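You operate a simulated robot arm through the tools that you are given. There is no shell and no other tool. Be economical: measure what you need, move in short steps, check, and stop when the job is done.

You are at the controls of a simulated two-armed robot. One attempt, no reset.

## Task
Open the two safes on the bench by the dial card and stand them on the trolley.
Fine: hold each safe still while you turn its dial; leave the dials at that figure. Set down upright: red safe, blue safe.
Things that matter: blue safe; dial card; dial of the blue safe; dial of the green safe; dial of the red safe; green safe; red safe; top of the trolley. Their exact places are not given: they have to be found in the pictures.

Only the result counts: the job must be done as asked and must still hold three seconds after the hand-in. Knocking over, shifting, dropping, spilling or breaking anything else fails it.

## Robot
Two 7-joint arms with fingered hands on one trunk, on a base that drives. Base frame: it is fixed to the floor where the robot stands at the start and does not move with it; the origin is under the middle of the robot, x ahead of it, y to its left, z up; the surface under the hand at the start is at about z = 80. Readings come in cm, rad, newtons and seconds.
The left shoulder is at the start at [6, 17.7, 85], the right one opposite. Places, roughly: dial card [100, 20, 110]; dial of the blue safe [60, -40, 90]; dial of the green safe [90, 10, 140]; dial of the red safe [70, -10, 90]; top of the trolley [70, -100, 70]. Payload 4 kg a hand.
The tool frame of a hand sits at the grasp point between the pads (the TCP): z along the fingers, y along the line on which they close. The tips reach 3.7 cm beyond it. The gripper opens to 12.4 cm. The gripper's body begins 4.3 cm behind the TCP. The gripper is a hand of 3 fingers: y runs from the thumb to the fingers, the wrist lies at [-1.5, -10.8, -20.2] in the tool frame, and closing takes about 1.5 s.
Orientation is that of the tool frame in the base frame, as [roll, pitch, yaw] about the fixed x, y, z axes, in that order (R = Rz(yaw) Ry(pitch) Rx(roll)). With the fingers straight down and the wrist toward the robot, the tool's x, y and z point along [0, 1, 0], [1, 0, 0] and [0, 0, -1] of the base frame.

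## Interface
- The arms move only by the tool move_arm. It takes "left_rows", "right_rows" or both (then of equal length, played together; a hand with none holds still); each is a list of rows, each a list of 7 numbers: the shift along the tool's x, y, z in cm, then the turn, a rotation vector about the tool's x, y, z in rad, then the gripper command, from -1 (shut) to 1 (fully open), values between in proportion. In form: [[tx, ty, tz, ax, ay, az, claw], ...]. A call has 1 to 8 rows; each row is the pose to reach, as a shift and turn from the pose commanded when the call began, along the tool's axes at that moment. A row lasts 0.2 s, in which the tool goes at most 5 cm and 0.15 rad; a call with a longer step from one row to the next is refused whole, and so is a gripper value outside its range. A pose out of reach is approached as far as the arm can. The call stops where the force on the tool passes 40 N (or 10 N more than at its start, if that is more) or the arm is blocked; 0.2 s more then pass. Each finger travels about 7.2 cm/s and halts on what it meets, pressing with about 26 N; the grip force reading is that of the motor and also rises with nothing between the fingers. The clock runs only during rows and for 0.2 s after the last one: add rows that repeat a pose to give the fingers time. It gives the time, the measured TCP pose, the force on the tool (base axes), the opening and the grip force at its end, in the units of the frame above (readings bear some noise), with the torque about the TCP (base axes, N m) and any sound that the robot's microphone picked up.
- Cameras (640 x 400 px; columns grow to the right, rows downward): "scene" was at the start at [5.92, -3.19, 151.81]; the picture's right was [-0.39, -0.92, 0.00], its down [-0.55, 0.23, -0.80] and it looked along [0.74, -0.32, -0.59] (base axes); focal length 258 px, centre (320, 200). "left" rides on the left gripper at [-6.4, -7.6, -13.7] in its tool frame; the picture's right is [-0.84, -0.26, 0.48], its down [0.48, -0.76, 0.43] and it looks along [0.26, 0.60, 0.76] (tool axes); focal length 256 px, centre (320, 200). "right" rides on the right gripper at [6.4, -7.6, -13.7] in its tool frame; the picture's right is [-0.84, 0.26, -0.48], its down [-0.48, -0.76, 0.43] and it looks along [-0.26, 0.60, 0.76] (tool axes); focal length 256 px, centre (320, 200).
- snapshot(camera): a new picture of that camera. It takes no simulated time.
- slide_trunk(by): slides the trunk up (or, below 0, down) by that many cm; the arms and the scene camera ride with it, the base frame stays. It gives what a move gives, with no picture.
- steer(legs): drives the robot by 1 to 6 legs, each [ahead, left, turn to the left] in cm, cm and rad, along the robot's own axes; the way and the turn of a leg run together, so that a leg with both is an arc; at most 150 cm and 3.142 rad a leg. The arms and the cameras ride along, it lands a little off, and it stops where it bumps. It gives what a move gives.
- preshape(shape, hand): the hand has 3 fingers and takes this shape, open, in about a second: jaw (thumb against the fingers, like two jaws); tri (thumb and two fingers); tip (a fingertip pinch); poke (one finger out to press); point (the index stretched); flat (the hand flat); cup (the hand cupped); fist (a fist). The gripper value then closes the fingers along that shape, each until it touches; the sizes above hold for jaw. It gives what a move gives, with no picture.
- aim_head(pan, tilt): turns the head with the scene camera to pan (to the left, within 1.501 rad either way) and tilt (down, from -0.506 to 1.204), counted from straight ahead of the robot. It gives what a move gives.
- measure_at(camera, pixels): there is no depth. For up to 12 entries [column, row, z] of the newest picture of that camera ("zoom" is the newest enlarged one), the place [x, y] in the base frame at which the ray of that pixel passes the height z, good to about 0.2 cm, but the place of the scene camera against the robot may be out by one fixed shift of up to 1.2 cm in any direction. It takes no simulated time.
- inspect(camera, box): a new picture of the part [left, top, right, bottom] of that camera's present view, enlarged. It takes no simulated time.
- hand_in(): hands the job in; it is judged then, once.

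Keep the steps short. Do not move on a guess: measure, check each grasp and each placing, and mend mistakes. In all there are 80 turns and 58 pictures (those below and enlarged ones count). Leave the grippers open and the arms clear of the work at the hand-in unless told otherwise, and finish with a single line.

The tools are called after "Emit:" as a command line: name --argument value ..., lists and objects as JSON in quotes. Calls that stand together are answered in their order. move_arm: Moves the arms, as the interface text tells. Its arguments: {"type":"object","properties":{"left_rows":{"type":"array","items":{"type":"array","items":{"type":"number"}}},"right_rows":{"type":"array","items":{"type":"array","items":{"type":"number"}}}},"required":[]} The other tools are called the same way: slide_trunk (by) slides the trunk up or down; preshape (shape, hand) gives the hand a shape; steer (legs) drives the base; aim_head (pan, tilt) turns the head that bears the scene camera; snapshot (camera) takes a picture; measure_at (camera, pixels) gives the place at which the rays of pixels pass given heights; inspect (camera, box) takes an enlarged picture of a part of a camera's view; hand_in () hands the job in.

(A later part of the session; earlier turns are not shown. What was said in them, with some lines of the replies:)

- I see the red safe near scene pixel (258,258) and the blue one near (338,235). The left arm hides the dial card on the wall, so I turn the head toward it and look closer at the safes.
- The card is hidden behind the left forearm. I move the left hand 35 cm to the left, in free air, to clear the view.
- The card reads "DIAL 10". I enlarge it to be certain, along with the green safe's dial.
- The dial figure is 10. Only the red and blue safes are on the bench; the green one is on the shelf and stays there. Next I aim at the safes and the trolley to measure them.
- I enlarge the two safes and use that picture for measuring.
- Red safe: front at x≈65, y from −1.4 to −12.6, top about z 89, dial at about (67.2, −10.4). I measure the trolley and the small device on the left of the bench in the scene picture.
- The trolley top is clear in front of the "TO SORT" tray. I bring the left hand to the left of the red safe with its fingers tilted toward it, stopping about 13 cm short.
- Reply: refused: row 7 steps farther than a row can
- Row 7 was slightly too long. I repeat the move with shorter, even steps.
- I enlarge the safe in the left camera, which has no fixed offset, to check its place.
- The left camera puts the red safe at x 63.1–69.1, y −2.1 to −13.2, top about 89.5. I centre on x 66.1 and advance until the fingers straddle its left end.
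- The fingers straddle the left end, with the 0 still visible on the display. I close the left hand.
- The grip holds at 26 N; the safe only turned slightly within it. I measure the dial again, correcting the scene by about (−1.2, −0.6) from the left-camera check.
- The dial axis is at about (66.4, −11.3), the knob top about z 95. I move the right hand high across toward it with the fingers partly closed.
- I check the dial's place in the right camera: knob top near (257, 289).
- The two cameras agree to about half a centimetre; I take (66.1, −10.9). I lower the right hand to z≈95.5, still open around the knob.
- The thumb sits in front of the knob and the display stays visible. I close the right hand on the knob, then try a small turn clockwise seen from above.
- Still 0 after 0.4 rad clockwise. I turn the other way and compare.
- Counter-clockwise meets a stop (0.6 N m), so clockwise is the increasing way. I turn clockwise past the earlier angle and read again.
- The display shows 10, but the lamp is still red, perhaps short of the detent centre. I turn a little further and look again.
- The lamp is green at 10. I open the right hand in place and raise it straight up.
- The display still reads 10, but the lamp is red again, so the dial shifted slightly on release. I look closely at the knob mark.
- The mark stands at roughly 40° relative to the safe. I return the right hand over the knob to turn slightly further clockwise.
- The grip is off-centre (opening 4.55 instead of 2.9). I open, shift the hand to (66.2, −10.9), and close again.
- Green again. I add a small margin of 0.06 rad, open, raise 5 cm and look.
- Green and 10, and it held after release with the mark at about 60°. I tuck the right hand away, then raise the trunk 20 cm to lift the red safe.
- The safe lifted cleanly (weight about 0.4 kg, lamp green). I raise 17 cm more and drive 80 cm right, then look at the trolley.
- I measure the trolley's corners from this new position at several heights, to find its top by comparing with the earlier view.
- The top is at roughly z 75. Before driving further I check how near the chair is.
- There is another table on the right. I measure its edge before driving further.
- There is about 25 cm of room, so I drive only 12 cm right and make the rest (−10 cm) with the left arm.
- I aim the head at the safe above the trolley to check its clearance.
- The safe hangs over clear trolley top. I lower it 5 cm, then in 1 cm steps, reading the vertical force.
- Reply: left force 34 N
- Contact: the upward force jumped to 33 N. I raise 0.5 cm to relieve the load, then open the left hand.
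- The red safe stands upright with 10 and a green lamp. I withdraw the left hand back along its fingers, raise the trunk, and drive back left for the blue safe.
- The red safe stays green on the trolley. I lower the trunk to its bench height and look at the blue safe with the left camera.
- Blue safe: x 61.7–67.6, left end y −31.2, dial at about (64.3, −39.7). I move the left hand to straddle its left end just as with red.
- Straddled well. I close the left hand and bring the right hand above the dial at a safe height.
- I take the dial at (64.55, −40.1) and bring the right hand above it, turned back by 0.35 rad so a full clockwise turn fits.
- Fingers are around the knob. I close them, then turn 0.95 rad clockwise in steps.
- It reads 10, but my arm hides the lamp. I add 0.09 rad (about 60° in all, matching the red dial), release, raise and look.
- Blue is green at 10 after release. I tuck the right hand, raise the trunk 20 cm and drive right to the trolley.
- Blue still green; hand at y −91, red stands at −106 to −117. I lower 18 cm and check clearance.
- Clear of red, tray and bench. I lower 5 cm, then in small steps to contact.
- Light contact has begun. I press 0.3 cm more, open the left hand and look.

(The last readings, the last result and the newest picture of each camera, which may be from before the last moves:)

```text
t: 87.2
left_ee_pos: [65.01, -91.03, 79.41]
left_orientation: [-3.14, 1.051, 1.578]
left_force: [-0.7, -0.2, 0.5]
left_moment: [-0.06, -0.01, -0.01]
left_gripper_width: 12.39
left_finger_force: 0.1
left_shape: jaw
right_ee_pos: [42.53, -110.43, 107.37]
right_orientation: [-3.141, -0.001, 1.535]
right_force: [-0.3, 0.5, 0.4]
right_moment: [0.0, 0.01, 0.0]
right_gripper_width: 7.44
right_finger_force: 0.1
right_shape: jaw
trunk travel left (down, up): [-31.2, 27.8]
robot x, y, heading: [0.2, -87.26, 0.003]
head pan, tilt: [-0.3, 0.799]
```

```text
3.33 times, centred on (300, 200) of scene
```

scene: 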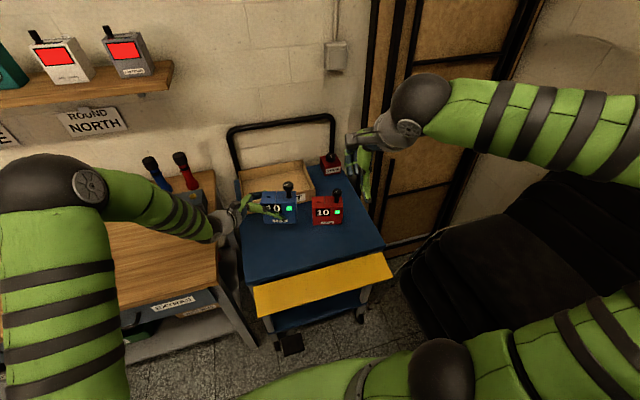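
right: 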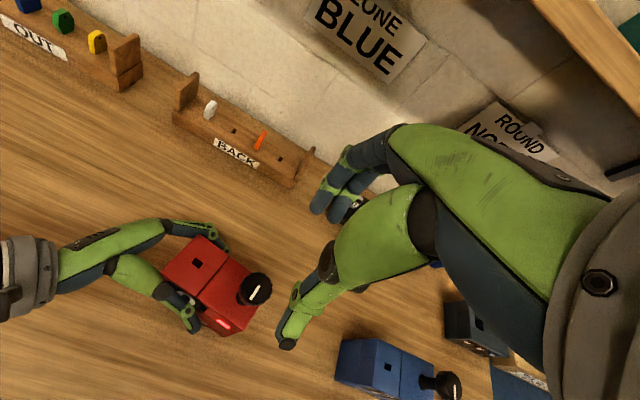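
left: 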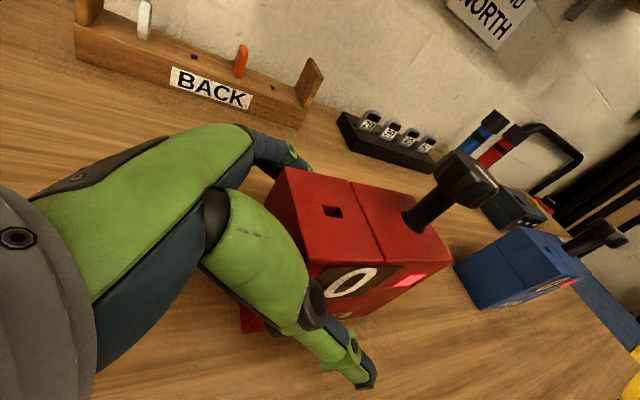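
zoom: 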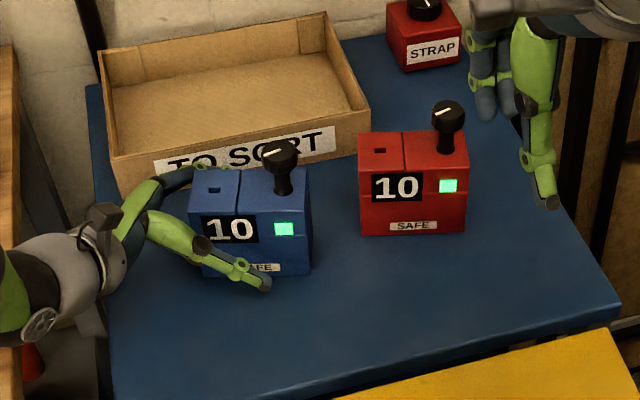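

Both safes are upright, 10, green. I withdraw the left hand along its fingers, open the right hand, raise the trunk and check.

Emit:
move_arm --left_rows '[[0, 0, -4, 0, 0, 0, 1], [0, 0, -8, 0, 0, 0, 1], [0, 0, -12, 0, 0, 0, 1], [-2, 0, -16, 0, 0, 0, 1], [-4, 0, -20, 0, 0, 0, 1]]' --right_rows '[[0, 0, 0, 0, 0, 0, 1], [0, 0, 0, 0, 0, 0, 1], [0, 0, 0, 0, 0, 0, 1], [0, 0, 0, 0, 0, 0, 1], [0, 0, 0, 0, 0, 0, 1]]'

Emit:
slide_trunk --by 15

Emit:
snapshot --camera "scene"

Emit:
inspect --camera "scene" --box '[220, 140, 400, 290]'

```text
t: 88.4
left_ee_pos: [65.01, -75.6, 93.02]
left_orientation: [3.139, 1.05, 1.57]
left_force: [-1.1, 0.3, 0.1]
left_moment: [-0.02, 0.01, 0.02]
left_gripper_width: 12.35
left_finger_force: 0.1
left_shape: jaw
right_ee_pos: [42.58, -110.27, 107.59]
right_orientation: [-3.141, -0.001, 1.534]
right_force: [-0.5, 1.3, -0.7]
right_moment: [-0.03, -0.03, -0.02]
right_gripper_width: 12.33
right_finger_force: 0.0
right_shape: jaw
trunk travel left (down, up): [-31.2, 27.8]
robot x, y, heading: [-0.37, -87.07, 0.002]
head pan, tilt: [-0.3, 0.799]
```

```text
t: 90.2
left_ee_pos: [65.09, -75.75, 107.92]
left_orientation: [3.136, 1.051, 1.571]
left_force: [-0.2, 0.3, 1.1]
left_moment: [-0.02, -0.04, 0.0]
left_gripper_width: 12.36
left_finger_force: 0.0
left_shape: jaw
right_ee_pos: [42.59, -110.33, 122.33]
right_orientation: [3.141, 0.0, 1.534]
right_force: [-0.2, 0.2, 0.1]
right_moment: [0.0, -0.02, -0.02]
right_gripper_width: 12.38
right_finger_force: 0.1
right_shape: jaw
trunk travel left (down, up): [-46.2, 12.8]
robot x, y, heading: [-0.23, -87.01, 0.005]
head pan, tilt: [-0.3, 0.799]
```

```text
5 pictures are left
```

scene: 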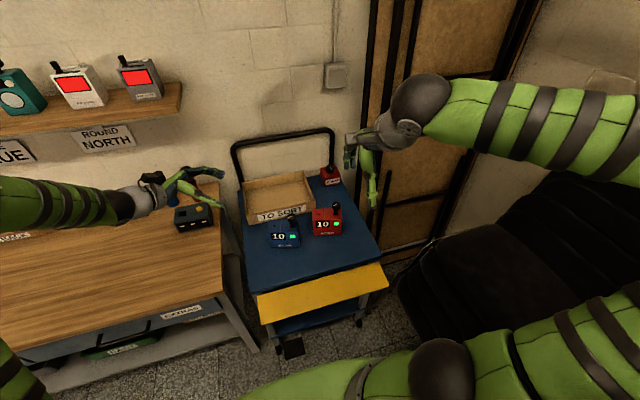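

```text
2.67 times, centred on (310, 215) of scene
```

zoom: 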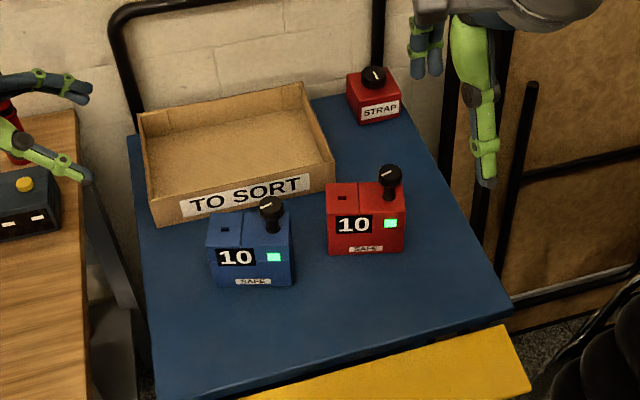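

Both safes read 10, green and upright, and both hands are clear and open. I take one check of the flashlights behind the left hand.

Emit:
inspect --camera "scene" --box '[110, 150, 250, 260]'

```text
3.64 times, centred on (180, 205) of scene
```

zoom: 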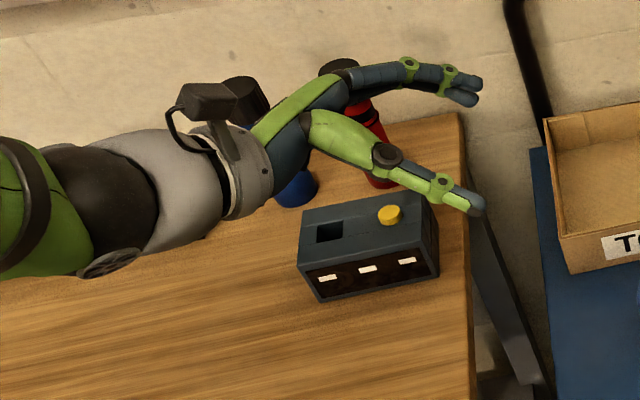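

Both flashlights and the control box still stand in their places, so I hand in.

Emit:
hand_in

```text
The job is handed in.
```

The red and blue safes are dialled to 10, their lamps are green, and both stand upright on the trolley.
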